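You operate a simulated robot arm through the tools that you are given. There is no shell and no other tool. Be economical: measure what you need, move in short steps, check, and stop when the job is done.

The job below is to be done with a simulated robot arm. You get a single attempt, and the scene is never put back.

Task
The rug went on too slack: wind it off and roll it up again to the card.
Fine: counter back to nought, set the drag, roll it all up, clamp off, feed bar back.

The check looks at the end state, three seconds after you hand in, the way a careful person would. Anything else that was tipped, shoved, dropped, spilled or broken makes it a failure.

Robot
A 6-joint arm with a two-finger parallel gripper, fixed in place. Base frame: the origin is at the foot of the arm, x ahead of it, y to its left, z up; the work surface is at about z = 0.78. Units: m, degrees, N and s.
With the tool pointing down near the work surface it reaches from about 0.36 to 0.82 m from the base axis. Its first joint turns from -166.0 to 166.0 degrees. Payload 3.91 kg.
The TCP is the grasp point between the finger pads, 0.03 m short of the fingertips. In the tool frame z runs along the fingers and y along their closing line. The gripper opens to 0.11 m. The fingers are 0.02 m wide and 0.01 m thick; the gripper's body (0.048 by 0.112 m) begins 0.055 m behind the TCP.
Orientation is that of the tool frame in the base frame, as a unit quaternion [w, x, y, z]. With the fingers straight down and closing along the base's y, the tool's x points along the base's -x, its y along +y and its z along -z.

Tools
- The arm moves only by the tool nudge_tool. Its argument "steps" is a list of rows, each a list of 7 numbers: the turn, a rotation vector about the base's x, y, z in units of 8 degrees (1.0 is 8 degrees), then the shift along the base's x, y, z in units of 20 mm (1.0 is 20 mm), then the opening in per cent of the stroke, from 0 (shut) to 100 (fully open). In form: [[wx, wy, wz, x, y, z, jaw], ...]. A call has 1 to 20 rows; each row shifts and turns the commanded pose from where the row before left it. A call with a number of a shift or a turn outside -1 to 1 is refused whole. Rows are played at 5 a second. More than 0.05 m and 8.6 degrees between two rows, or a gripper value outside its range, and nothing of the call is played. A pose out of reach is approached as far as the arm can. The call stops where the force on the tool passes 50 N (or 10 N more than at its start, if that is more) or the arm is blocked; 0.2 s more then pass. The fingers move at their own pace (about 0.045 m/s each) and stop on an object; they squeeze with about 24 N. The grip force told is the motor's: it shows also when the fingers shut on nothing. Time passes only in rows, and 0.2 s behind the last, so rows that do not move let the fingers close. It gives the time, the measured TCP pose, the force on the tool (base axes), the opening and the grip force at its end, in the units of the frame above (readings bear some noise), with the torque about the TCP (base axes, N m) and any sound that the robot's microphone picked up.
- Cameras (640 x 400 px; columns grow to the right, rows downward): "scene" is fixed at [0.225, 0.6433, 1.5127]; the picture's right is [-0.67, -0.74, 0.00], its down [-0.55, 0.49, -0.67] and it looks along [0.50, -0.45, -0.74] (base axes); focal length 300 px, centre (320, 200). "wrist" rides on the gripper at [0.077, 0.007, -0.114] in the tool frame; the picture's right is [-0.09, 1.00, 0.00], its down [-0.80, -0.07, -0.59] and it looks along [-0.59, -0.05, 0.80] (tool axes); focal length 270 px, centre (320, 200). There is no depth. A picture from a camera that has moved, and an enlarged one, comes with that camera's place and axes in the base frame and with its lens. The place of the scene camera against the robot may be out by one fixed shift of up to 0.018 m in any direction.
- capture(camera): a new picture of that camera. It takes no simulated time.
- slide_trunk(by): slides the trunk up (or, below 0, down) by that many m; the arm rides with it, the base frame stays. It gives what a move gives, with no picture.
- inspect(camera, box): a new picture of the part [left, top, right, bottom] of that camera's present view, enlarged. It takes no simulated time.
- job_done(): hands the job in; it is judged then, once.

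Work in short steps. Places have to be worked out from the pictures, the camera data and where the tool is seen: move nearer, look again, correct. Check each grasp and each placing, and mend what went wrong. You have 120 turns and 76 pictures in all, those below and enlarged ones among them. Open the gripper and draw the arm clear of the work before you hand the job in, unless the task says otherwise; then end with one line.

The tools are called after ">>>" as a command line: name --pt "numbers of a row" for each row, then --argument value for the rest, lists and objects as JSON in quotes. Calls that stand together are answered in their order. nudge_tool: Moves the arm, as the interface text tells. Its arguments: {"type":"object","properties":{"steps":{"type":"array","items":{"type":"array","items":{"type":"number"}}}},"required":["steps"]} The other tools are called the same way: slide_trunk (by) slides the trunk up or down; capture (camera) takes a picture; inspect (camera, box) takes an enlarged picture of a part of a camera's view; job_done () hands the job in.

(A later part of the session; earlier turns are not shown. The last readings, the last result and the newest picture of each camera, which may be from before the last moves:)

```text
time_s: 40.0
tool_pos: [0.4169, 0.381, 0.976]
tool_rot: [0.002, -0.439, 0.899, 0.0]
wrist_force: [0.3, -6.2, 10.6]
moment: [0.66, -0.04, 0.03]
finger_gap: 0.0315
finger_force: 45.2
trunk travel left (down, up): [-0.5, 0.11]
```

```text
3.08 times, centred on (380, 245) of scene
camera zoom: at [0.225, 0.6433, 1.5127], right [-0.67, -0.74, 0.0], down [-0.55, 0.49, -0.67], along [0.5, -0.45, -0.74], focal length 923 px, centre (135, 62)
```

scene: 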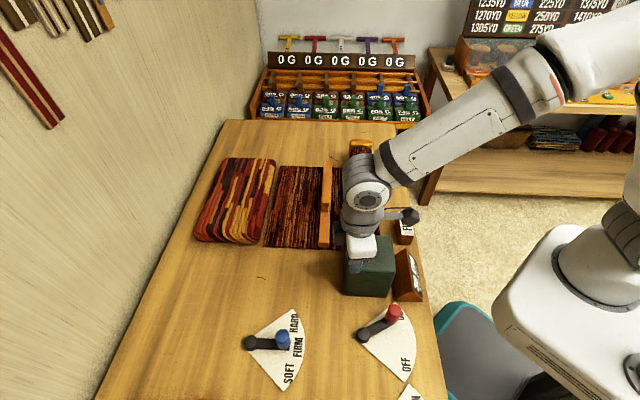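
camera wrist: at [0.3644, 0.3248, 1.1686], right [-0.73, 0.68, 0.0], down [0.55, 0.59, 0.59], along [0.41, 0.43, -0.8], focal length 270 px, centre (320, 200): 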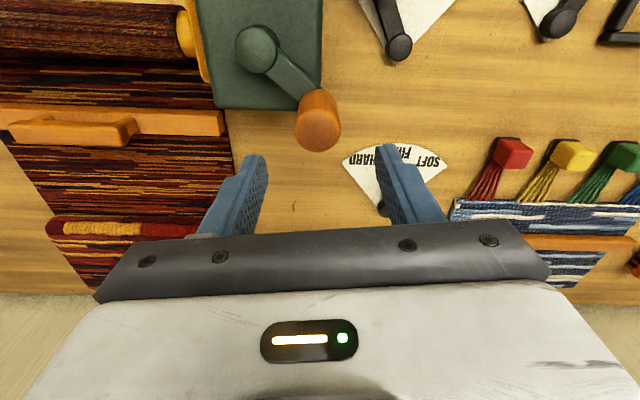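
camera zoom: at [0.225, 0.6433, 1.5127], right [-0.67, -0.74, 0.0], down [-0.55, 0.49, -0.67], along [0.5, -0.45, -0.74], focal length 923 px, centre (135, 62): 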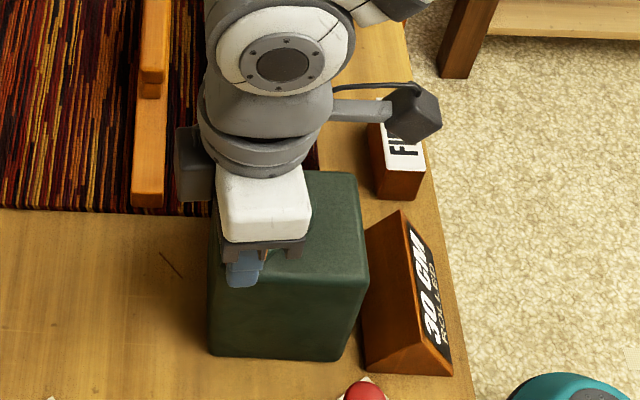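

The counter seems to show 30, but I check for a sign in front of the digits.

>>> inspect --camera "scene" --box '[392, 240, 432, 305]'

>>> inspect --camera "scene" --box '[180, 130, 400, 260]'

```text
6.15 times, centred on (412, 272) of scene
camera zoom: at [0.225, 0.6433, 1.5127], right [-0.67, -0.74, 0.0], down [-0.55, 0.49, -0.67], along [0.5, -0.45, -0.74], focal length 1846 px, centre (-246, -246)
```

zoom: 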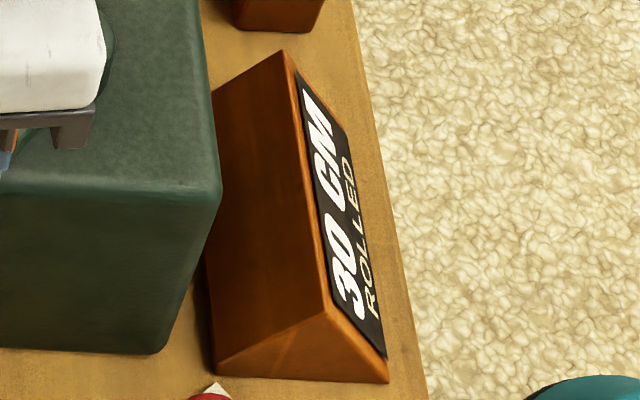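

```text
2.91 times, centred on (290, 195) of scene
camera zoom: at [0.225, 0.6433, 1.5127], right [-0.67, -0.74, 0.0], down [-0.55, 0.49, -0.67], along [0.5, -0.45, -0.74], focal length 873 px, centre (407, 214)
```

zoom: 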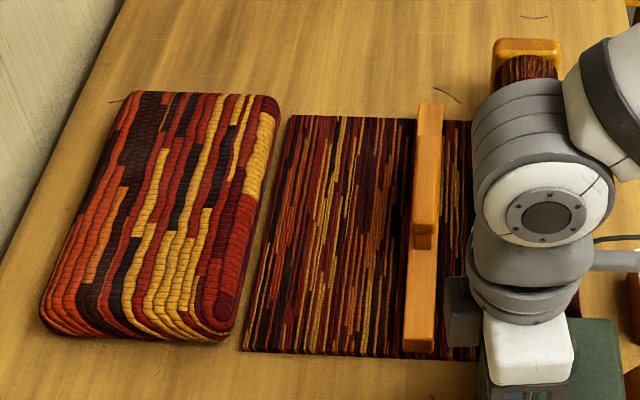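

It's +30 cm; readings come in 5 cm steps, so my earlier zero may hide a remaining 1–2 cm of slack. To be sure, I unwind the turn again and then carry on slowly to look for the true zero.

>>> nudge_tool --pt "0 0 0 0.97 -0.025 0 10" --pt "0 0 0 0.914 -0.324 0 10" --pt "0 0 0 0.7695 -0.5905 0 10" --pt "0 0 0 0.549 -0.799 0 10" --pt "0 0 0 0.2755 -0.93 0 10" --pt "0 0 0 -0.025 -0.97 0 10" --pt "0 0 0 -0.324 -0.914 0 10" --pt "0 0 0 -0.5905 -0.7695 0 10" --pt "0 0 0 -0.799 -0.549 0 10" --pt "0 0 0 -0.93 -0.2755 0 10" --pt "0 0 0 -0.97 0.025 0 10" --pt "0 0 0 -0.914 0.324 0 10" --pt "0 0 0 -0.7695 0.5905 0 10" --pt "0 0 0 -0.549 0.799 0 10" --pt "0 0 0 -0.2755 0.93 0 10" --pt "0 0 0 0.065 0.97 0 10" --pt "0 0 0 0.324 0.914 0 10" --pt "0 0 0 0.5905 0.7695 0 10" --pt "0 0 0 0.799 0.549 0 10" --pt "0 0 0 0.93 0.2755 0 10"

>>> inspect --camera "scene" --box '[392, 240, 432, 305]'

```text
time_s: 44.2
tool_pos: [0.4218, 0.3819, 0.9766]
tool_rot: [0.001, -0.438, 0.899, 0.0]
wrist_force: [0.4, 10.5, -7.9]
moment: [0.83, 0.48, -0.05]
finger_gap: 0.03
finger_force: 45.0
trunk travel left (down, up): [-0.5, 0.11]
```

```text
6.15 times, centred on (412, 272) of scene
camera zoom: at [0.225, 0.6433, 1.5127], right [-0.67, -0.74, 0.0], down [-0.55, 0.49, -0.67], along [0.5, -0.45, -0.74], focal length 1846 px, centre (-246, -246)
```

zoom: 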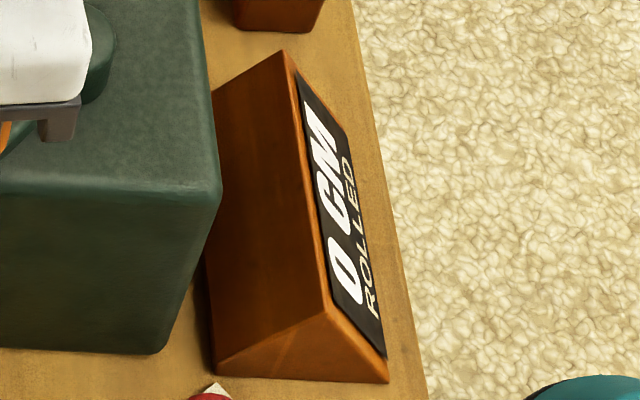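

The jaws slid about 5 mm along the knob (gap 30.0 instead of 31.4 mm): the crank hit a real stop at zero, so nought is reached. I open, recentre on the knob and grip again.

>>> nudge_tool --pt "0 0 0 0 0 0 45" --pt "0 0 0 0 0 0 45" --pt "0 0 0 -0.25 0 0 45" --pt "0 0 0 0 0 0 10" --pt "0 0 0 0 0 0 10" --pt "0 0 0 0 0 0 10" --pt "0 0 0 0 0 0 10"

```text
time_s: 45.8
tool_pos: [0.414, 0.3792, 0.9765]
tool_rot: [0.0, -0.438, 0.899, 0.0]
wrist_force: [-0.2, -5.2, 2.4]
moment: [-0.81, -0.35, -0.01]
finger_gap: 0.0313
finger_force: 45.0
trunk travel left (down, up): [-0.5, 0.11]
```

Regripped at the zero stop. Full counter-clockwise turn now.

>>> nudge_tool --pt "0 0 0 -0.93 -0.2755 0 10" --pt "0 0 0 -0.799 -0.549 0 10" --pt "0 0 0 -0.5905 -0.7695 0 10" --pt "0 0 0 -0.324 -0.914 0 10" --pt "0 0 0 -0.025 -0.97 0 10" --pt "0 0 0 0.2755 -0.93 0 10" --pt "0 0 0 0.549 -0.799 0 10" --pt "0 0 0 0.7695 -0.5905 0 10" --pt "0 0 0 0.914 -0.324 0 10" --pt "0 0 0 0.97 -0.025 0 10" --pt "0 0 0 0.93 0.2755 0 10" --pt "0 0 0 0.799 0.549 0 10" --pt "0 0 0 0.5905 0.7695 0 10" --pt "0 0 0 0.324 0.914 0 10" --pt "0 0 0 0.025 0.97 0 10" --pt "0 0 0 -0.2755 0.93 0 10" --pt "0 0 0 -0.549 0.799 0 10" --pt "0 0 0 -0.7695 0.5905 0 10" --pt "0 0 0 -0.914 0.324 0 10" --pt "0 0 0 -0.97 0.025 0 10"

>>> inspect --camera "scene" --box '[180, 120, 440, 310]'

```text
time_s: 50.0
tool_pos: [0.4107, 0.379, 0.9764]
tool_rot: [0.001, -0.438, 0.899, 0.0]
wrist_force: [-0.6, -5.7, 34.5]
moment: [0.01, 0.89, 0.01]
finger_gap: 0.0318
finger_force: 45.2
trunk travel left (down, up): [-0.5, 0.11]
```

```text
2.11 times, centred on (310, 215) of scene
camera zoom: at [0.225, 0.6433, 1.5127], right [-0.67, -0.74, 0.0], down [-0.55, 0.49, -0.67], along [0.5, -0.45, -0.74], focal length 632 px, centre (341, 168)
```

zoom: 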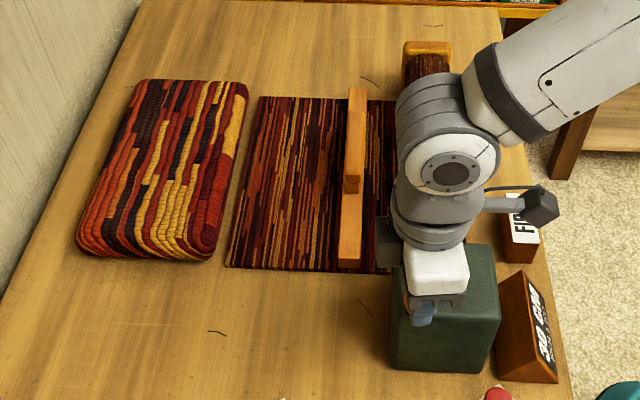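

30 cm again, rug advancing evenly. I relieve the vertical force by 1.5 mm and do half of the next turn.

>>> nudge_tool --pt "0 0 0 -0.93 -0.2755 0.04 10" --pt "0 0 0 -0.799 -0.549 0.04 10" --pt "0 0 0 -0.5905 -0.7695 0 10" --pt "0 0 0 -0.324 -0.914 0 10" --pt "0 0 0 -0.025 -0.97 0 10" --pt "0 0 0 0.2755 -0.93 0 10" --pt "0 0 0 0.549 -0.799 0 10" --pt "0 0 0 0.7695 -0.5905 0 10" --pt "0 0 0 0.914 -0.324 0 10" --pt "0 0 0 0.97 -0.025 0 10"

>>> inspect --camera "scene" --box '[180, 120, 440, 310]'

```text
time_s: 52.2
tool_pos: [0.4299, 0.2558, 0.9767]
tool_rot: [0.0, -0.438, 0.899, 0.0]
wrist_force: [3.0, -12.0, -4.1]
moment: [-1.52, -0.18, 0.02]
finger_gap: 0.0313
finger_force: 44.9
trunk travel left (down, up): [-0.5, 0.11]
```

```text
2.11 times, centred on (310, 215) of scene
camera zoom: at [0.225, 0.6433, 1.5127], right [-0.67, -0.74, 0.0], down [-0.55, 0.49, -0.67], along [0.5, -0.45, -0.74], focal length 632 px, centre (341, 168)
```

zoom: 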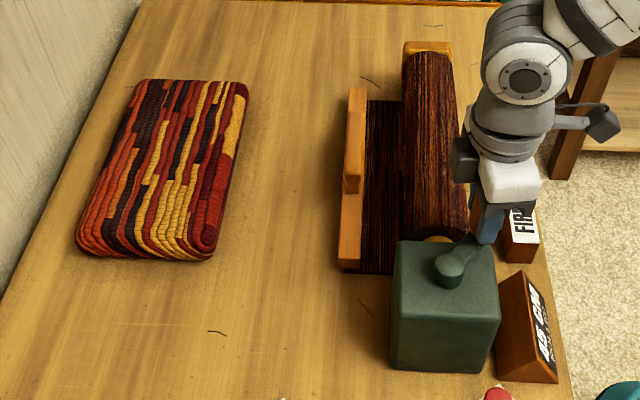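

45 cm; the tail now shows only between the bar and the roll. I continue in 90° pieces.

>>> nudge_tool --pt "0 0 0 0.93 0.2755 0 10" --pt "0 0 0 0.799 0.549 0 10" --pt "0 0 0 0.5905 0.7695 0 10" --pt "0 0 0 0.324 0.914 0 10" --pt "0 0 0 0.025 0.97 0 10"

>>> inspect --camera "scene" --box '[180, 120, 440, 310]'

```text
time_s: 53.4
tool_pos: [0.4837, 0.3279, 0.9758]
tool_rot: [-0.001, -0.438, 0.899, 0.0]
wrist_force: [6.8, 1.1, -20.4]
moment: [-0.25, -1.38, -0.04]
finger_gap: 0.0313
finger_force: 45.0
trunk travel left (down, up): [-0.5, 0.11]
```

```text
2.11 times, centred on (310, 215) of scene
camera zoom: at [0.225, 0.6433, 1.5127], right [-0.67, -0.74, 0.0], down [-0.55, 0.49, -0.67], along [0.5, -0.45, -0.74], focal length 632 px, centre (341, 168)
```

zoom: 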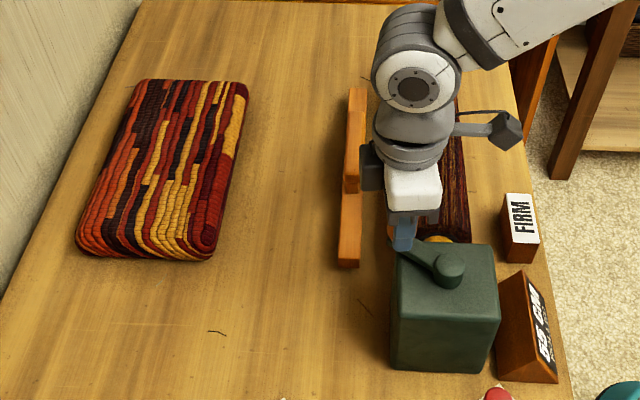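

55 cm and no tail is visible. I continue gently for 54° to find the end stop.

>>> nudge_tool --pt "0 0 0 -0.2755 0.93 -0.05 10" --pt "0 0 0 -0.549 0.799 0 10" --pt "0 0 0 -0.7695 0.5905 0 10"

>>> inspect --camera "scene" --box '[310, 130, 440, 310]'

```text
time_s: 54.3
tool_pos: [0.4592, 0.3672, 0.9757]
tool_rot: [-0.003, -0.437, 0.899, -0.002]
wrist_force: [20.4, -14.5, -7.1]
moment: [0.9, 0.26, 0.06]
finger_gap: 0.0317
finger_force: 44.9
trunk travel left (down, up): [-0.5, 0.11]
stopped in row 3: the force on the tool passed its limit at 58 N (the readings are from after the stop); the commanded pose is now the measured one
```

```text
2.22 times, centred on (375, 220) of scene
camera zoom: at [0.225, 0.6433, 1.5127], right [-0.67, -0.74, 0.0], down [-0.55, 0.49, -0.67], along [0.5, -0.45, -0.74], focal length 667 px, centre (198, 156)
```

zoom: 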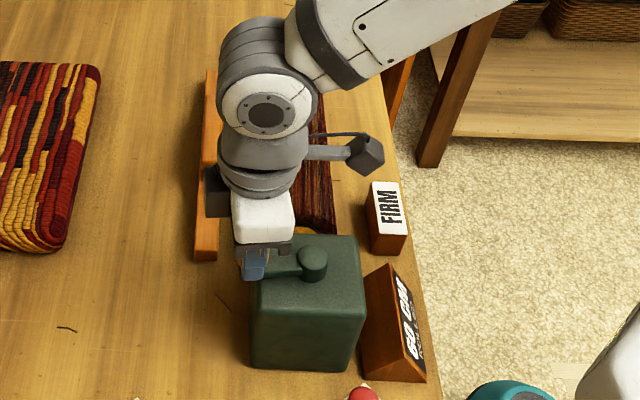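

60 cm and the end stop: all rolled up. I release the crank, rise and view the bar and roll.

>>> nudge_tool --pt "0 0 0 0 0 0 58" --pt "0 0 0 0 0 0 58" --pt "0 0 0 0 0 0 58" --pt "0 0 0 0 0 1 58" --pt "0 0 0 0 0 1 58" --pt "0 0 0 0 0 1 58" --pt "0 0 0 0 0 1 58" --pt "0 0 0 0 0 1 58" --pt "0 0 0 0 -1 1 58" --pt "0 0 0 0.5 -1 1 58" --pt "0 0 0 0.5 -1 1 58" --pt "0 0 0 0.5 -1 0 58" --pt "0 0 0 0.5 -1 0 58" --pt "0 0 0 0.5 -1 0 58" --pt "0 0 0 0.5 -1 0 58" --pt "0 0 0 0.5 -1 0 58" --pt "0 0 0 0 0 0 58"

>>> capture --camera "wrist"

>>> capture --camera "scene"

```text
time_s: 57.9
tool_pos: [0.5236, 0.2098, 1.1386]
tool_rot: [0.0, -0.438, 0.899, -0.003]
wrist_force: [-0.8, 0.1, -0.2]
moment: [0.01, 0.0, 0.0]
finger_gap: 0.0635
finger_force: 0.2
trunk travel left (down, up): [-0.5, 0.11]
```

```text
28 pictures are left
camera wrist: at [0.4703, 0.1542, 1.2528], right [-0.73, 0.68, -0.01], down [0.55, 0.59, 0.59], along [0.41, 0.43, -0.81], focal length 270 px, centre (320, 200)
```

wrist: 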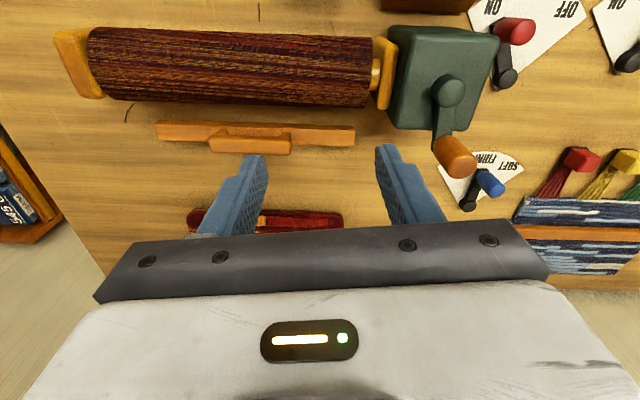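

```text
27 pictures are left
```

scene: 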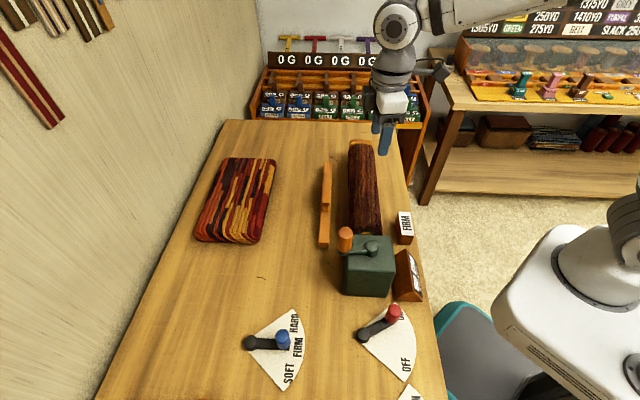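

The roll is complete. Next the clamp: red lever pivot ≈ (0.329, 0.412), knob ≈ (0.306, 0.358, 0.838), from ON (~250°) to OFF (~189°). I go above its knob, jaws square to its arm.

>>> nudge_tool --pt "0 0 0 -0.907 0.617 0 58" --pt "0 0 0 -0.907 0.617 0 58" --pt "0 0 0 -0.907 0.617 0 58" --pt "0 0 0 -0.907 0.617 0 58" --pt "0 0 0 -0.907 0.617 0 58" --pt "0 0 0 -0.907 0.617 0 58" --pt "0 0 0 -0.907 0.617 0 58" --pt "0 0 0 -0.907 0.617 0 58" --pt "0 0 0 -0.907 0.617 0 58" --pt "0 0 0.5 -0.907 0.617 -0.8 58" --pt "0 0 1 -0.907 0.617 -0.8 58" --pt "0 0 1 -0.907 0.617 -0.8 58" --pt "0 0 0 0 0 -0.8 58" --pt "0 0 0 0 0 -0.8 58" --pt "0 0 0 0 0 -0.8 58" --pt "0 0 0 0 0 -0.8 58" --pt "0 0 0 0 0 -0.8 58" --pt "0 0 0 0 0 -0.8 58" --pt "0 0 0 0 0 -0.8 58" --pt "0 0 0 0 0 0 58"

>>> capture --camera "wrist"

```text
time_s: 62.1
tool_pos: [0.3082, 0.3592, 0.9765]
tool_rot: [0.0, -0.587, 0.81, -0.004]
wrist_force: [0.2, -0.4, 0.6]
moment: [0.04, 0.04, 0.02]
finger_gap: 0.0638
finger_force: 0.0
trunk travel left (down, up): [-0.5, 0.11]
```

```text
26 pictures are left
camera wrist: at [0.2768, 0.2883, 1.0908], right [-0.92, 0.39, -0.01], down [0.31, 0.74, 0.59], along [0.24, 0.54, -0.81], focal length 270 px, centre (320, 200)
```

wrist: 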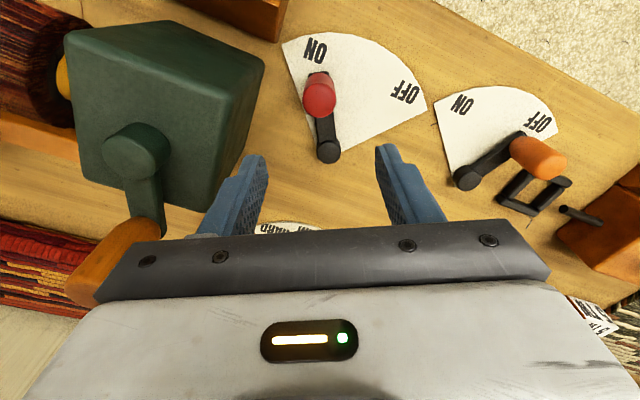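

The left corner of the gripper body would pass only ~6 mm from the gearbox; I turn the jaws 40° further (closing along ~197°) for more clearance, centre on (0.3075, 0.3525), and descend part-way to check.

>>> nudge_tool --pt "0 0 1 0 -0.1 0 55" --pt "0 0 1 0 -0.1 0 55" --pt "0 0 1 0 -0.13 0 55" --pt "0 0 1 0 0 0 55" --pt "0 0 1 0 0 0 55" --pt "0 0 0 0 0 -1 55" --pt "0 0 0 0 0 -1 55" --pt "0 0 0 0 0 -1 55" --pt "0 0 0 0 0 -0.7 55" --pt "0 0 0 0 0 -0.7 55" --pt "0 0 0 0 0 0 55"

>>> capture --camera "wrist"

```text
time_s: 64.5
tool_pos: [0.3091, 0.3501, 0.889]
tool_rot: [-0.001, 0.828, -0.56, 0.003]
wrist_force: [0.6, -0.1, 0.9]
moment: [-0.02, 0.01, -0.01]
finger_gap: 0.0603
finger_force: 0.0
trunk travel left (down, up): [-0.5, 0.11]
```

```text
25 pictures are left
camera wrist: at [0.3302, 0.2762, 1.0044], right [-0.96, -0.29, -0.01], down [-0.24, 0.77, 0.59], along [-0.17, 0.57, -0.81], focal length 270 px, centre (320, 200)
```

wrist: 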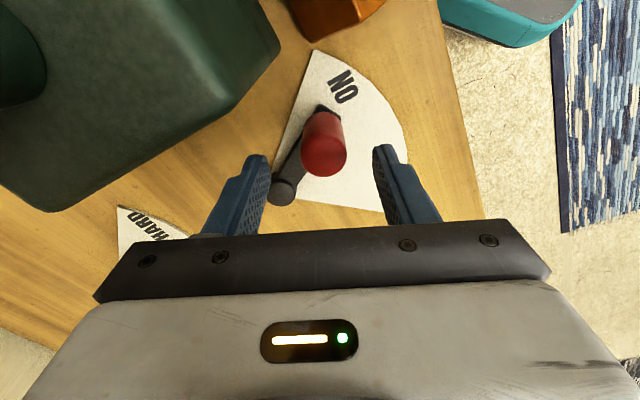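

Clear of the gearbox; knob about 6 mm off centre. I correct, descend to TCP z≈0.846 (tips above the lever arm) and close.

>>> nudge_tool --pt "0 0 0 -0.2 0.25 -0.7 55" --pt "0 0 0 0 0 -0.7 55" --pt "0 0 0 0 0 -0.75 55" --pt "0 0 0 0 0 0 55"

>>> capture --camera "wrist"

```text
time_s: 65.5
tool_pos: [0.3053, 0.354, 0.8449]
tool_rot: [-0.002, 0.828, -0.56, 0.003]
wrist_force: [0.3, 0.2, -0.2]
moment: [0.0, 0.01, -0.01]
finger_gap: 0.0605
finger_force: 0.1
trunk travel left (down, up): [-0.5, 0.11]
```

```text
24 pictures are left
camera wrist: at [0.3266, 0.2798, 0.9604], right [-0.96, -0.29, -0.01], down [-0.24, 0.77, 0.59], along [-0.17, 0.57, -0.81], focal length 270 px, centre (320, 200)
```

wrist: 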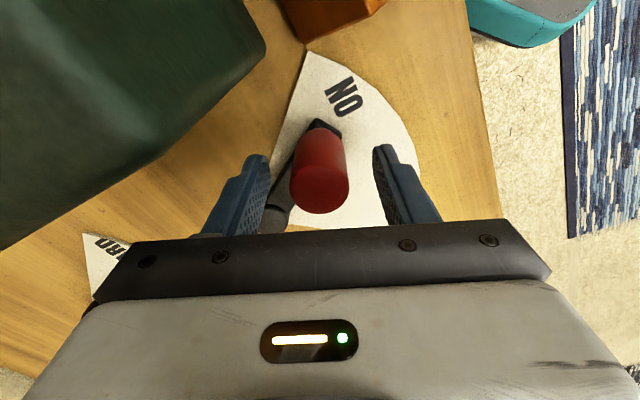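

Centred. Close.

>>> nudge_tool --pt "0 0 0 0 0 0 10" --pt "0 0 0 0 0 0 10" --pt "0 0 0 0 0 0 10" --pt "0 0 0 0 0 0 10"

```text
time_s: 66.5
tool_pos: [0.3054, 0.3536, 0.847]
tool_rot: [-0.002, 0.829, -0.559, 0.003]
wrist_force: [1.4, 1.6, 1.5]
moment: [-0.19, 0.88, -0.09]
finger_gap: 0.0285
finger_force: 45.1
trunk travel left (down, up): [-0.5, 0.11]
```

Gripped (28.5 mm). Swing the lever ~58° clockwise toward OFF.

>>> nudge_tool --pt "0 0 -1 -0.46 0.2 0 10" --pt "0 0 -1 -0.435 0.27 0 10" --pt "0 0 -1 -0.38 0.335 0 10" --pt "0 0 -1 -0.31 0.39 0 10" --pt "0 0 -1 -0.25 0.445 0 10" --pt "0 0 -1 -0.17 0.48 0 10" --pt "0 0 0 0 0 0 10"

>>> capture --camera "wrist"

```text
time_s: 68.1
tool_pos: [0.2591, 0.393, 0.8448]
tool_rot: [-0.003, -0.528, 0.849, -0.007]
wrist_force: [-34.4, -16.9, -17.7]
moment: [0.31, 1.26, -0.26]
finger_gap: 0.0287
finger_force: 45.1
trunk travel left (down, up): [-0.5, 0.11]
```

```text
23 pictures are left
camera wrist: at [0.2188, 0.3296, 0.961], right [-0.86, 0.52, -0.01], down [0.42, 0.7, 0.59], along [0.31, 0.5, -0.81], focal length 270 px, centre (320, 200)
```

wrist: 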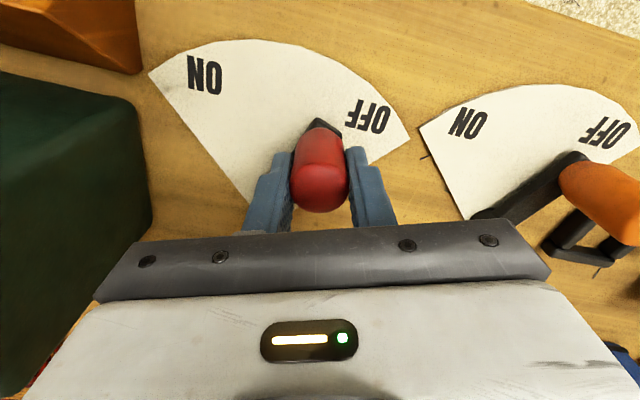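

The lever is a bit short of OFF (≈199° against ≈190°). I turn it ~9° further, correcting the radius.

>>> nudge_tool --pt "0 0 -0.6 -0.25 0.1 0 10" --pt "0 0 -0.6 -0.17 0.27 0 10" --pt "0 0 0 0 0 0 10"

>>> capture --camera "wrist"

```text
time_s: 68.9
tool_pos: [0.2547, 0.4051, 0.8461]
tool_rot: [-0.001, -0.455, 0.89, -0.003]
wrist_force: [-1.7, -11.0, -28.5]
moment: [0.89, 0.22, -0.68]
finger_gap: 0.0285
finger_force: 45.1
trunk travel left (down, up): [-0.5, 0.11]
```

```text
22 pictures are left
camera wrist: at [0.2049, 0.347, 0.9608], right [-0.76, 0.65, -0.01], down [0.53, 0.61, 0.59], along [0.39, 0.44, -0.81], focal length 270 px, centre (320, 200)
```

wrist: 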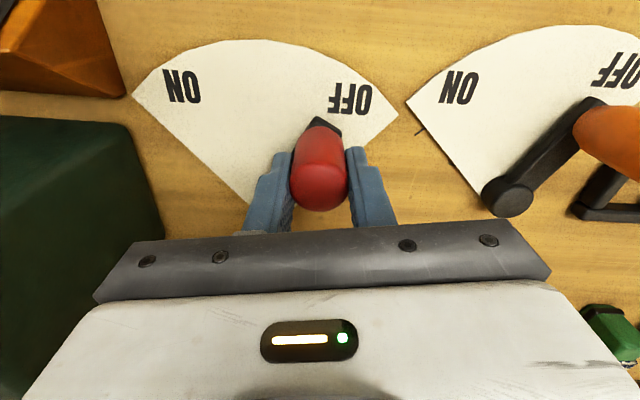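

Release, rise and check the lever (and that the roll is holding).

>>> nudge_tool --pt "0 0 0 0 0 0 55" --pt "0 0 0 0 0 0 55" --pt "0 0 0 0 0 0 55" --pt "0 0 0 0 0 1 55" --pt "0 0 0 0 0 1 55" --pt "0 0 0 0 0 1 55" --pt "0 0 0 0 0 1 55" --pt "0 0 0 0 0 1 55" --pt "0 0 0 0 0 1 55" --pt "0 0 0 0 0 1 55" --pt "0 0 0 0 0 1 55" --pt "0 0 0 0 0 0 55"

>>> capture --camera "wrist"

>>> capture --camera "scene"

```text
time_s: 71.5
tool_pos: [0.2537, 0.4036, 1.0081]
tool_rot: [-0.001, -0.457, 0.89, -0.004]
wrist_force: [1.0, 0.0, -0.2]
moment: [0.0, -0.04, -0.01]
finger_gap: 0.0604
finger_force: 0.0
trunk travel left (down, up): [-0.5, 0.11]
```

```text
21 pictures are left
camera wrist: at [0.203, 0.3457, 1.1224], right [-0.76, 0.65, -0.01], down [0.52, 0.61, 0.59], along [0.39, 0.44, -0.81], focal length 270 px, centre (320, 200)
```

wrist: 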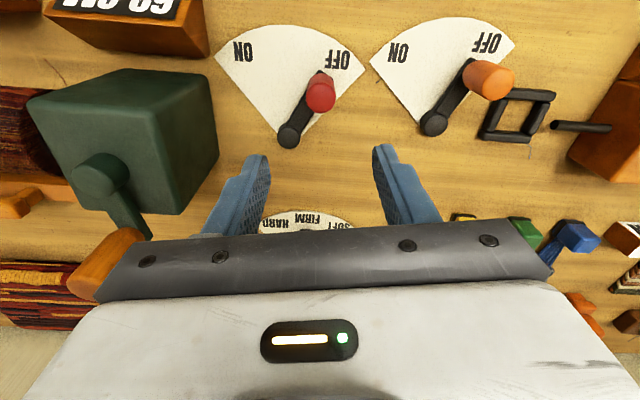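

```text
20 pictures are left
```

scene: 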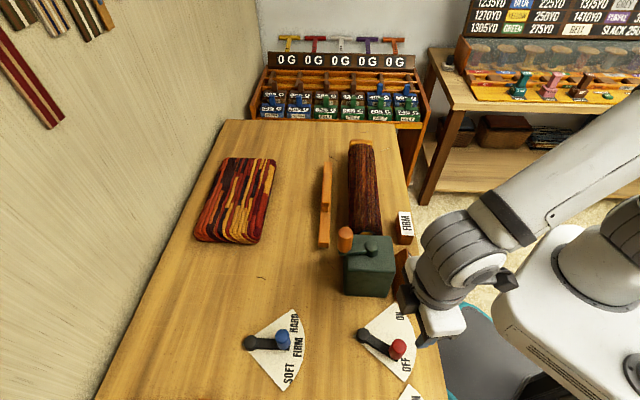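

Lever is at OFF and the roll held at 60 cm. Now I go to look closely at the feed bar (centre ≈ (0.68, 0.21), handle raised).

>>> nudge_tool --pt "0 0 0 0 0 1 55" --pt "0 0 0 0 0 1 55" --pt "0 0 0 0 0 1 55" --pt "0 0 0 0 0 1 55" --pt "0 0 0 0 0 1 55" --pt "0 0 0 1 -0.65 0 55" --pt "0 0 0 1 -0.65 0 55" --pt "0 0 0 1 -0.65 0 55" --pt "0 0 0 1 -0.65 0 55" --pt "0 0 0 1 -0.65 0 55" --pt "0 0 0 1 -0.65 0 55" --pt "0 0 0 1 -0.65 0 55" --pt "0 0 0 1 -0.65 0 55" --pt "0 0 0 1 -0.65 0 55" --pt "0 0 0 1 -0.65 0 55" --pt "0 0 0 1 -0.65 0 55" --pt "0 0 0 1 -0.65 0 55" --pt "0 0 0 1 -0.65 0 55" --pt "0 0 0 1 -0.65 0 55" --pt "0 0 0 1 -0.65 0 55"

>>> nudge_tool --pt "0 0 0 1 -0.6 -1 55" --pt "0 0 0 1 -0.6 -1 55" --pt "0 0 0 1 -0.6 -1 55" --pt "0 0 0 1 -0.6 -1 55" --pt "0 0 0 0 0 -1 55" --pt "0 0 0 0 0 0 55"

>>> capture --camera "wrist"

```text
time_s: 75.7
tool_pos: [0.557, 0.2126, 1.1062]
tool_rot: [-0.001, -0.457, 0.89, -0.002]
wrist_force: [-0.5, 0.5, 0.6]
moment: [-0.01, 0.01, -0.01]
finger_gap: 0.0606
finger_force: 0.0
trunk travel left (down, up): [-0.5, 0.11]
```

```text
time_s: 77.1
tool_pos: [0.6352, 0.1635, 1.0062]
tool_rot: [0.0, -0.456, 0.89, -0.003]
wrist_force: [0.4, -0.8, -0.2]
moment: [0.02, 0.02, 0.0]
finger_gap: 0.0607
finger_force: 0.1
trunk travel left (down, up): [-0.5, 0.11]
```

```text
19 pictures are left
camera wrist: at [0.5845, 0.1056, 1.121], right [-0.76, 0.65, -0.01], down [0.52, 0.61, 0.59], along [0.39, 0.45, -0.81], focal length 270 px, centre (320, 200)
```

wrist: 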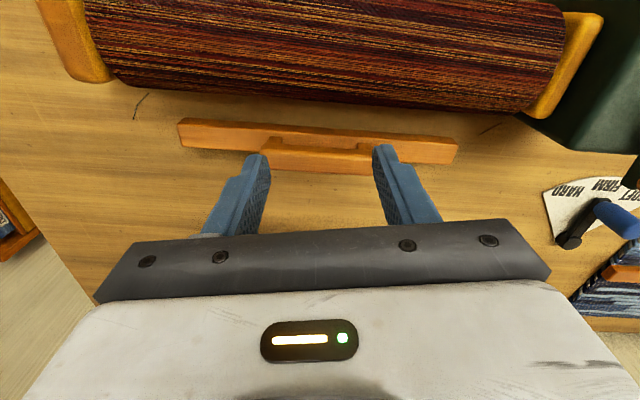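

>>> inspect --camera "wrist" --box '[160, 90, 480, 230]'

>>> inspect --camera "scene" --box '[290, 140, 370, 260]'

```text
2.00 times, centred on (320, 160) of wrist
camera zoom: at [0.5845, 0.1056, 1.121], right [-0.76, 0.65, -0.01], down [0.52, 0.61, 0.59], along [0.39, 0.45, -0.81], focal length 541 px, centre (320, 280)
```

zoom: 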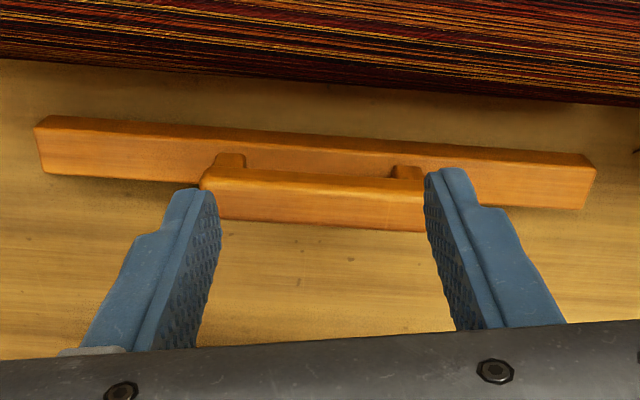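

```text
3.33 times, centred on (330, 200) of scene
camera zoom: at [0.225, 0.6433, 1.5127], right [-0.67, -0.74, 0.0], down [-0.55, 0.49, -0.67], along [0.5, -0.45, -0.74], focal length 1000 px, centre (287, 200)
```

zoom: 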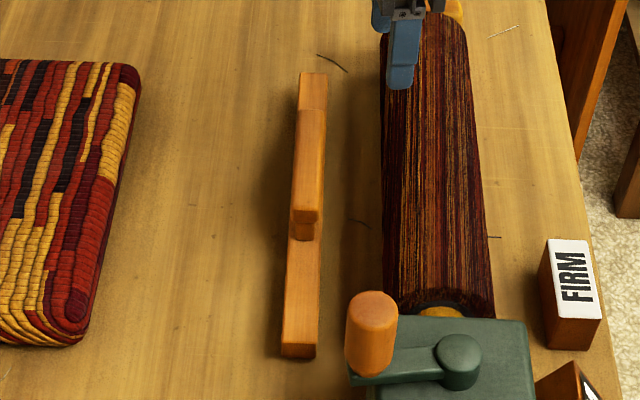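

The bar has a raised handle, centre ≈ (0.684, 0.22, ~0.87), parallel to the roller (137°). I turn the jaws 92° to close across it and centre above.

>>> nudge_tool --pt "0 0 -1 0.2 0.235 0 55" --pt "0 0 -1 0.2 0.235 0 55" --pt "0 0 -1 0.2 0.235 0 55" --pt "0 0 -1 0.2 0.235 0 55" --pt "0 0 -1 0.2 0.235 0 55" --pt "0 0 -1 0.2 0.235 0 55" --pt "0 0 -1 0.2 0.235 0 55" --pt "0 0 -1 0.2 0.235 0 55" --pt "0 0 -1 0.2 0.235 0 55" --pt "0 0 -1 0.2 0.235 0 55" --pt "0 0 -1 0.2 0.235 0 55" --pt "0 0 -0.6 0.2 0.235 0 55" --pt "0 0 0 0 0 0 55"

>>> capture --camera "wrist"

```text
time_s: 79.9
tool_pos: [0.6837, 0.2193, 1.0038]
tool_rot: [-0.003, 0.33, 0.944, -0.002]
wrist_force: [0.2, 0.2, 0.5]
moment: [-0.01, -0.01, -0.06]
finger_gap: 0.0605
finger_force: 0.0
trunk travel left (down, up): [-0.5, 0.11]
```

```text
16 pictures are left
camera wrist: at [0.6284, 0.2725, 1.1201], right [0.69, 0.72, -0.01], down [0.59, -0.55, 0.59], along [0.42, -0.41, -0.81], focal length 270 px, centre (320, 200)
```

wrist: 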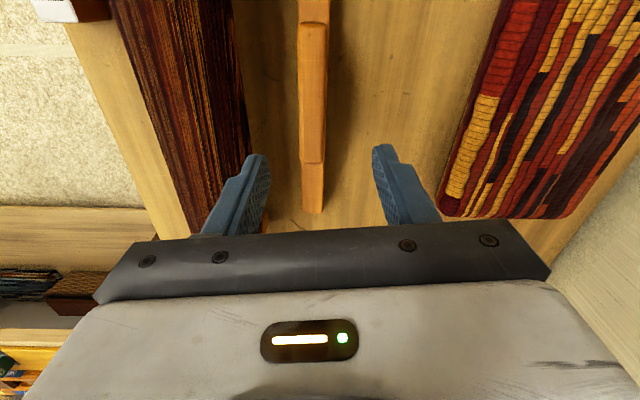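

Handle aligned, 8 mm off centre. I correct and descend to TCP z≈0.90 and look.

>>> nudge_tool --pt "0 0 0 -0.38 -0.25 -0.85 55" --pt "0 0 0 0 0 -0.85 55" --pt "0 0 0 0 0 -0.85 55" --pt "0 0 0 0 0 -0.85 55" --pt "0 0 0 0 0 -0.85 55" --pt "0 0 0 0 0 -0.85 55" --pt "0 0 0 0 0 0 55"

>>> capture --camera "wrist"

>>> inspect --camera "scene" --box '[280, 120, 400, 260]'

```text
time_s: 81.5
tool_pos: [0.6752, 0.2132, 0.9025]
tool_rot: [-0.003, 0.329, 0.944, -0.001]
wrist_force: [-0.2, -1.5, 0.6]
moment: [-0.03, 0.01, -0.01]
finger_gap: 0.0604
finger_force: 0.1
trunk travel left (down, up): [-0.5, 0.11]
```

```text
15 pictures are left
camera wrist: at [0.6186, 0.2666, 1.0164], right [0.69, 0.72, -0.01], down [0.59, -0.55, 0.59], along [0.43, -0.41, -0.81], focal length 270 px, centre (320, 200)
```

wrist: 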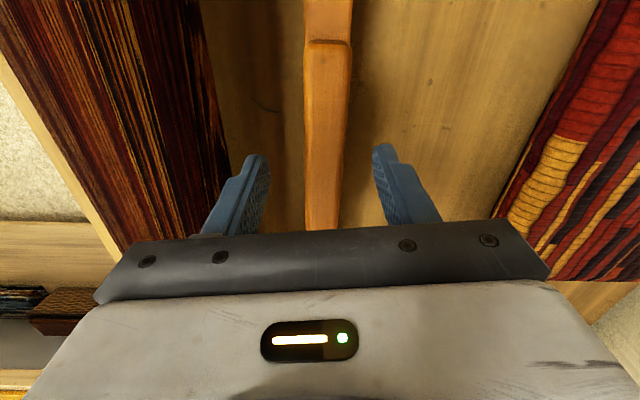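

```text
2.86 times, centred on (340, 190) of scene
camera zoom: at [0.225, 0.6433, 1.5127], right [-0.67, -0.74, 0.0], down [-0.55, 0.49, -0.67], along [0.5, -0.45, -0.74], focal length 857 px, centre (263, 229)
```

zoom: 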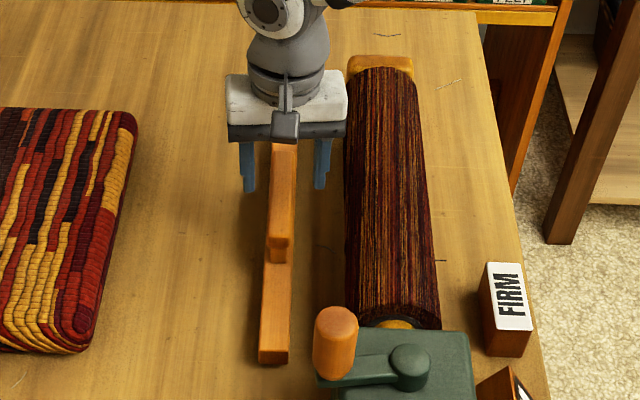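

Handle top is about z 0.875 and centred. Descend 30 mm and grip it.

>>> nudge_tool --pt "0 0 0 0 0 -0.75 55" --pt "0 0 0 0 0 -0.75 55" --pt "0 0 0 0 0 0 5" --pt "0 0 0 0 0 0 5" --pt "0 0 0 0 0 0 5" --pt "0 0 0 0 0 0 5"

```text
time_s: 82.9
tool_pos: [0.6755, 0.2153, 0.876]
tool_rot: [-0.001, 0.33, 0.944, 0.0]
wrist_force: [10.3, 14.0, 1.7]
moment: [0.82, -0.48, -0.71]
finger_gap: 0.0282
finger_force: 45.1
trunk travel left (down, up): [-0.5, 0.11]
```

Gripped the handle (28 mm). I try sliding it away from the roller by 20 mm and feel the force.

>>> nudge_tool --pt "0 0 0 0.345 0.36 0 5" --pt "0 0 0 0.345 0.36 0 5" --pt "0 0 0 0 0 0 5"

>>> inspect --camera "scene" --box '[280, 120, 400, 260]'

```text
time_s: 83.7
tool_pos: [0.6877, 0.228, 0.8767]
tool_rot: [-0.003, 0.33, 0.944, -0.002]
wrist_force: [-2.0, -2.0, 4.4]
moment: [0.44, -0.11, -1.09]
finger_gap: 0.0281
finger_force: 45.1
trunk travel left (down, up): [-0.5, 0.11]
```

```text
2.86 times, centred on (340, 190) of scene
camera zoom: at [0.225, 0.6433, 1.5127], right [-0.67, -0.74, 0.0], down [-0.55, 0.49, -0.67], along [0.5, -0.45, -0.74], focal length 857 px, centre (263, 229)
```

zoom: 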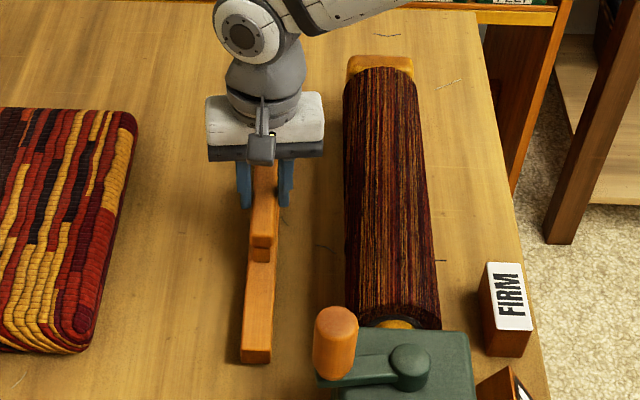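

It slides freely. I continue another 40 mm watching for a stop.

>>> nudge_tool --pt "0 0 0 0.345 0.36 0 5" --pt "0 0 0 0.345 0.36 0 5" --pt "0 0 0 0.345 0.36 0 5" --pt "0 0 0 0.345 0.36 0 5" --pt "0 0 0 0 0 0 5"

>>> capture --camera "scene"

```text
time_s: 84.9
tool_pos: [0.7169, 0.2553, 0.8752]
tool_rot: [-0.002, 0.329, 0.944, 0.0]
wrist_force: [2.4, 0.9, 14.3]
moment: [0.32, -0.35, -1.07]
finger_gap: 0.0279
finger_force: 44.8
trunk travel left (down, up): [-0.5, 0.11]
```

```text
12 pictures are left
```

scene: 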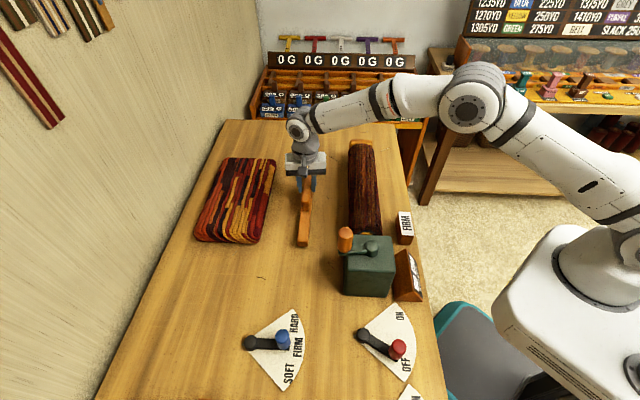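

No stop yet; clearance to the folded pile is still ~10 cm. Another 30 mm.

>>> nudge_tool --pt "0 0 0 0.345 0.36 0 5" --pt "0 0 0 0.345 0.36 0 5" --pt "0 0 0 0.345 0.36 0 5" --pt "0 0 0 0 0 0 5"

>>> capture --camera "wrist"

```text
time_s: 85.9
tool_pos: [0.7376, 0.2785, 0.8755]
tool_rot: [-0.002, 0.33, 0.944, -0.001]
wrist_force: [6.8, -8.6, 18.4]
moment: [0.08, -0.56, -1.0]
finger_gap: 0.0277
finger_force: 44.9
trunk travel left (down, up): [-0.5, 0.11]
```

```text
11 pictures are left
camera wrist: at [0.6826, 0.331, 0.9899], right [0.69, 0.72, 0.0], down [0.58, -0.55, 0.59], along [0.43, -0.41, -0.81], focal length 270 px, centre (320, 200)
```

wrist: 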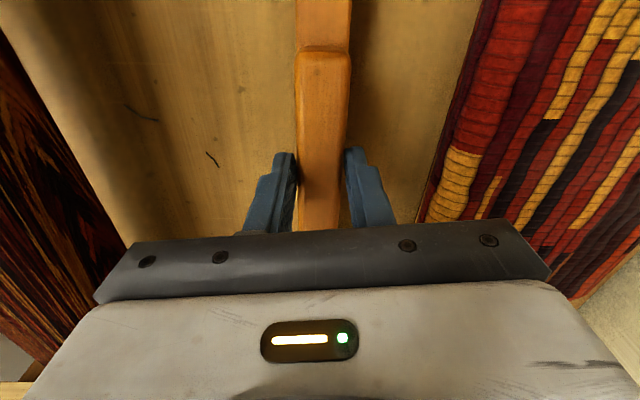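

Nine cm so far with only guide forces; still ~7 cm free before the pile. Continue 30 mm, relieving the sideways load.

>>> nudge_tool --pt "0 0 0 0.375 0.33 0 5" --pt "0 0 0 0.365 0.34 0 5" --pt "0 0 0 0.345 0.36 0 5" --pt "0 0 0 0 0 0 5"

>>> inspect --camera "scene" --box '[180, 120, 400, 260]'

```text
time_s: 86.9
tool_pos: [0.7586, 0.3002, 0.8749]
tool_rot: [-0.002, 0.329, 0.944, -0.002]
wrist_force: [1.1, -0.9, 17.7]
moment: [0.52, -0.32, -1.11]
finger_gap: 0.028
finger_force: 45.2
trunk travel left (down, up): [-0.5, 0.11]
```

```text
2.86 times, centred on (290, 190) of scene
camera zoom: at [0.225, 0.6433, 1.5127], right [-0.67, -0.74, 0.0], down [-0.55, 0.49, -0.67], along [0.5, -0.45, -0.74], focal length 857 px, centre (406, 229)
```

zoom: 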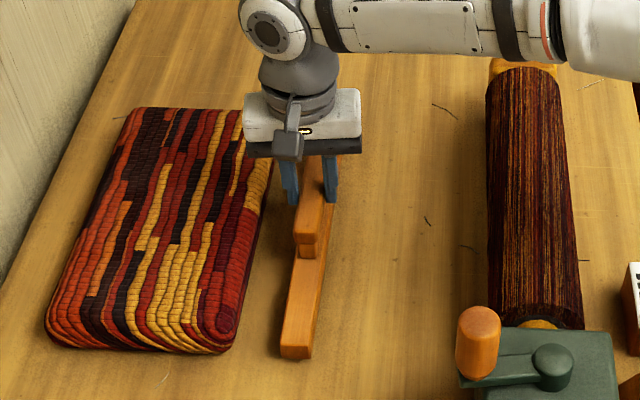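

Twelve cm; the constant twist says it's guided, so a back stop should come. I advance 10 mm more (about 5 cm free still).

>>> nudge_tool --pt "0 0 0 0.345 0.36 0 5" --pt "0 0 0 0 0 0 5"

>>> nudge_tool --pt "0 0 0 0.345 0.36 0 5" --pt "0 0 0 0 0 0 5"

>>> inspect --camera "scene" --box '[180, 120, 400, 260]'

```text
time_s: 87.5
tool_pos: [0.7669, 0.3072, 0.8756]
tool_rot: [-0.001, 0.33, 0.944, -0.001]
wrist_force: [3.8, -0.1, 15.3]
moment: [0.97, -0.17, -0.95]
finger_gap: 0.0277
finger_force: 44.8
trunk travel left (down, up): [-0.5, 0.11]
```

```text
time_s: 88.1
tool_pos: [0.7655, 0.3064, 0.8748]
tool_rot: [-0.001, 0.332, 0.943, -0.002]
wrist_force: [17.1, -20.5, 15.6]
moment: [-0.23, -0.71, -1.11]
finger_gap: 0.0279
finger_force: 44.7
out of reach, approached as far as the arm can: row 1
trunk travel left (down, up): [-0.5, 0.11]
```

```text
2.86 times, centred on (290, 190) of scene
camera zoom: at [0.225, 0.6433, 1.5127], right [-0.67, -0.74, 0.0], down [-0.55, 0.49, -0.67], along [0.5, -0.45, -0.74], focal length 857 px, centre (406, 229)
```

zoom: 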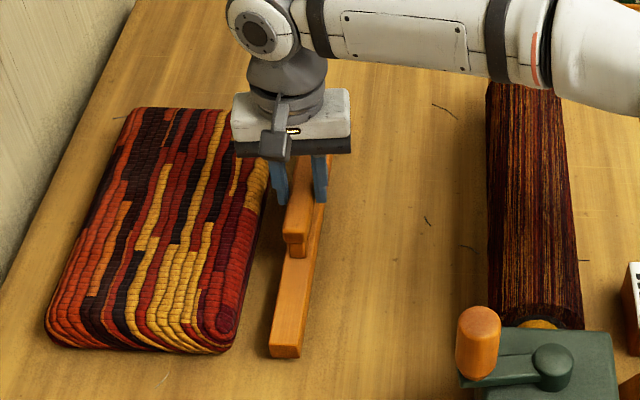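

I've reached the arm's limit for a vertical tool (13 cm, no stop yet). I let go, tilt the fingers 16° outward to gain reach, so I can push the handle gently from the roller side to its back stop.

>>> nudge_tool --pt "0 0 0 0 0 0 55" --pt "0 0 0 0 0 0 55" --pt "0 0 0 -0.345 -0.36 0 55" --pt "0.36 -0.345 0 0 0 0 55" --pt "0.36 -0.345 0 0 0 0 55" --pt "0.36 -0.345 0 0 0 0 55" --pt "0.36 -0.345 0 0 0 0 55" --pt "0 0 0 0 0 0 55"

>>> capture --camera "wrist"

```text
time_s: 89.9
tool_pos: [0.7561, 0.3036, 0.8739]
tool_rot: [0.054, 0.327, 0.935, 0.125]
wrist_force: [0.2, -0.3, -1.3]
moment: [0.01, 0.02, -0.01]
finger_gap: 0.0603
finger_force: 0.0
trunk travel left (down, up): [-0.5, 0.11]
```

```text
8 pictures are left
camera wrist: at [0.6799, 0.3333, 0.9842], right [0.66, 0.7, 0.27], down [0.47, -0.67, 0.57], along [0.58, -0.25, -0.78], focal length 270 px, centre (320, 200)
```

wrist: 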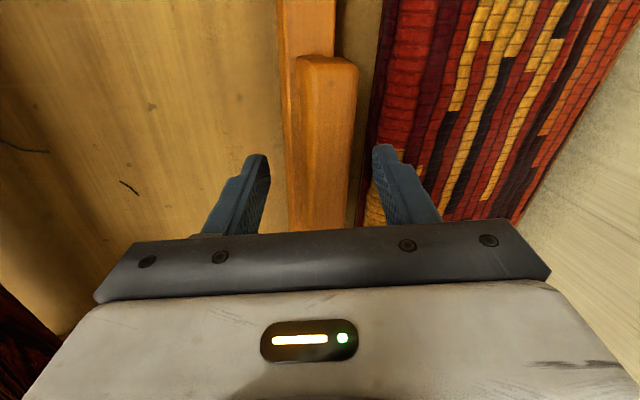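

Now I recentre by 10 mm, narrow the jaws loosely round the handle (so the far finger stays off the pile), and push 10 mm.

>>> nudge_tool --pt "0 0 0 0.345 0.36 0 55" --pt "0 0 0 0 0 0 36" --pt "0 0 0 0 0 0 36" --pt "0 0 0 0.345 0.36 0 36" --pt "0 0 0 0 0 0 36"

>>> nudge_tool --pt "0 0 0 0.172 0.18 0 36" --pt "0 0 0 0 0 0 36"

>>> inspect --camera "scene" --box '[180, 120, 400, 260]'

```text
time_s: 91.1
tool_pos: [0.7681, 0.3155, 0.8753]
tool_rot: [0.053, 0.328, 0.935, 0.124]
wrist_force: [-27.8, -24.8, 2.6]
moment: [-0.72, 1.09, -0.43]
finger_gap: 0.0563
finger_force: 16.9
trunk travel left (down, up): [-0.5, 0.11]
```

```text
time_s: 91.7
tool_pos: [0.7697, 0.3177, 0.8762]
tool_rot: [0.052, 0.326, 0.936, 0.122]
wrist_force: [-35.8, -33.5, 5.5]
moment: [-1.52, 1.12, -0.75]
finger_gap: 0.0626
finger_force: 23.6
trunk travel left (down, up): [-0.5, 0.11]
```

```text
2.86 times, centred on (290, 190) of scene
camera zoom: at [0.225, 0.6433, 1.5127], right [-0.67, -0.74, 0.0], down [-0.55, 0.49, -0.67], along [0.5, -0.45, -0.74], focal length 857 px, centre (406, 229)
```

zoom: 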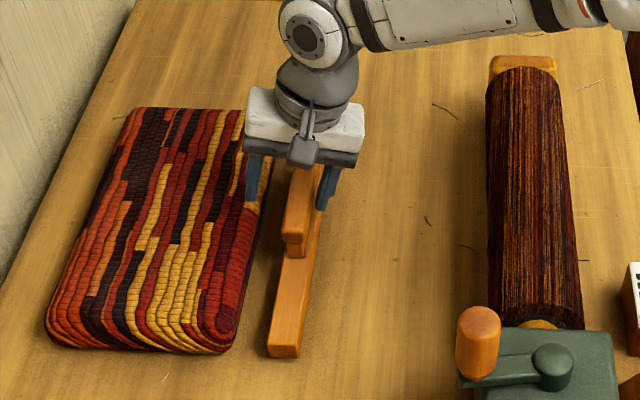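

The bar didn't move and the handle pushed the finger back at ~45 N: it's against its back stop. I ease back to centre, open and rise clear.

>>> nudge_tool --pt "0 0 0 -0.345 -0.36 0 60" --pt "0 0 0 -0.172 -0.18 0 60" --pt "0 0 0 0 0 0 60"

>>> capture --camera "wrist"

```text
time_s: 92.5
tool_pos: [0.7654, 0.3126, 0.8742]
tool_rot: [0.054, 0.326, 0.935, 0.126]
wrist_force: [0.3, 0.3, 0.5]
moment: [-0.01, 0.02, 0.0]
finger_gap: 0.066
finger_force: 0.0
trunk travel left (down, up): [-0.5, 0.11]
```

```text
6 pictures are left
camera wrist: at [0.6879, 0.3416, 0.9842], right [0.66, 0.7, 0.27], down [0.47, -0.67, 0.57], along [0.58, -0.25, -0.78], focal length 270 px, centre (320, 200)
```

wrist: 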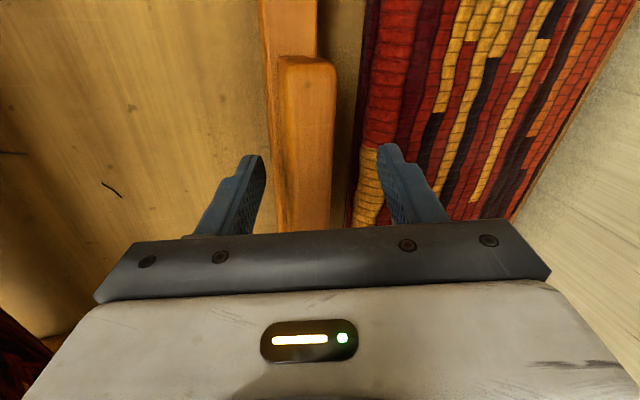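

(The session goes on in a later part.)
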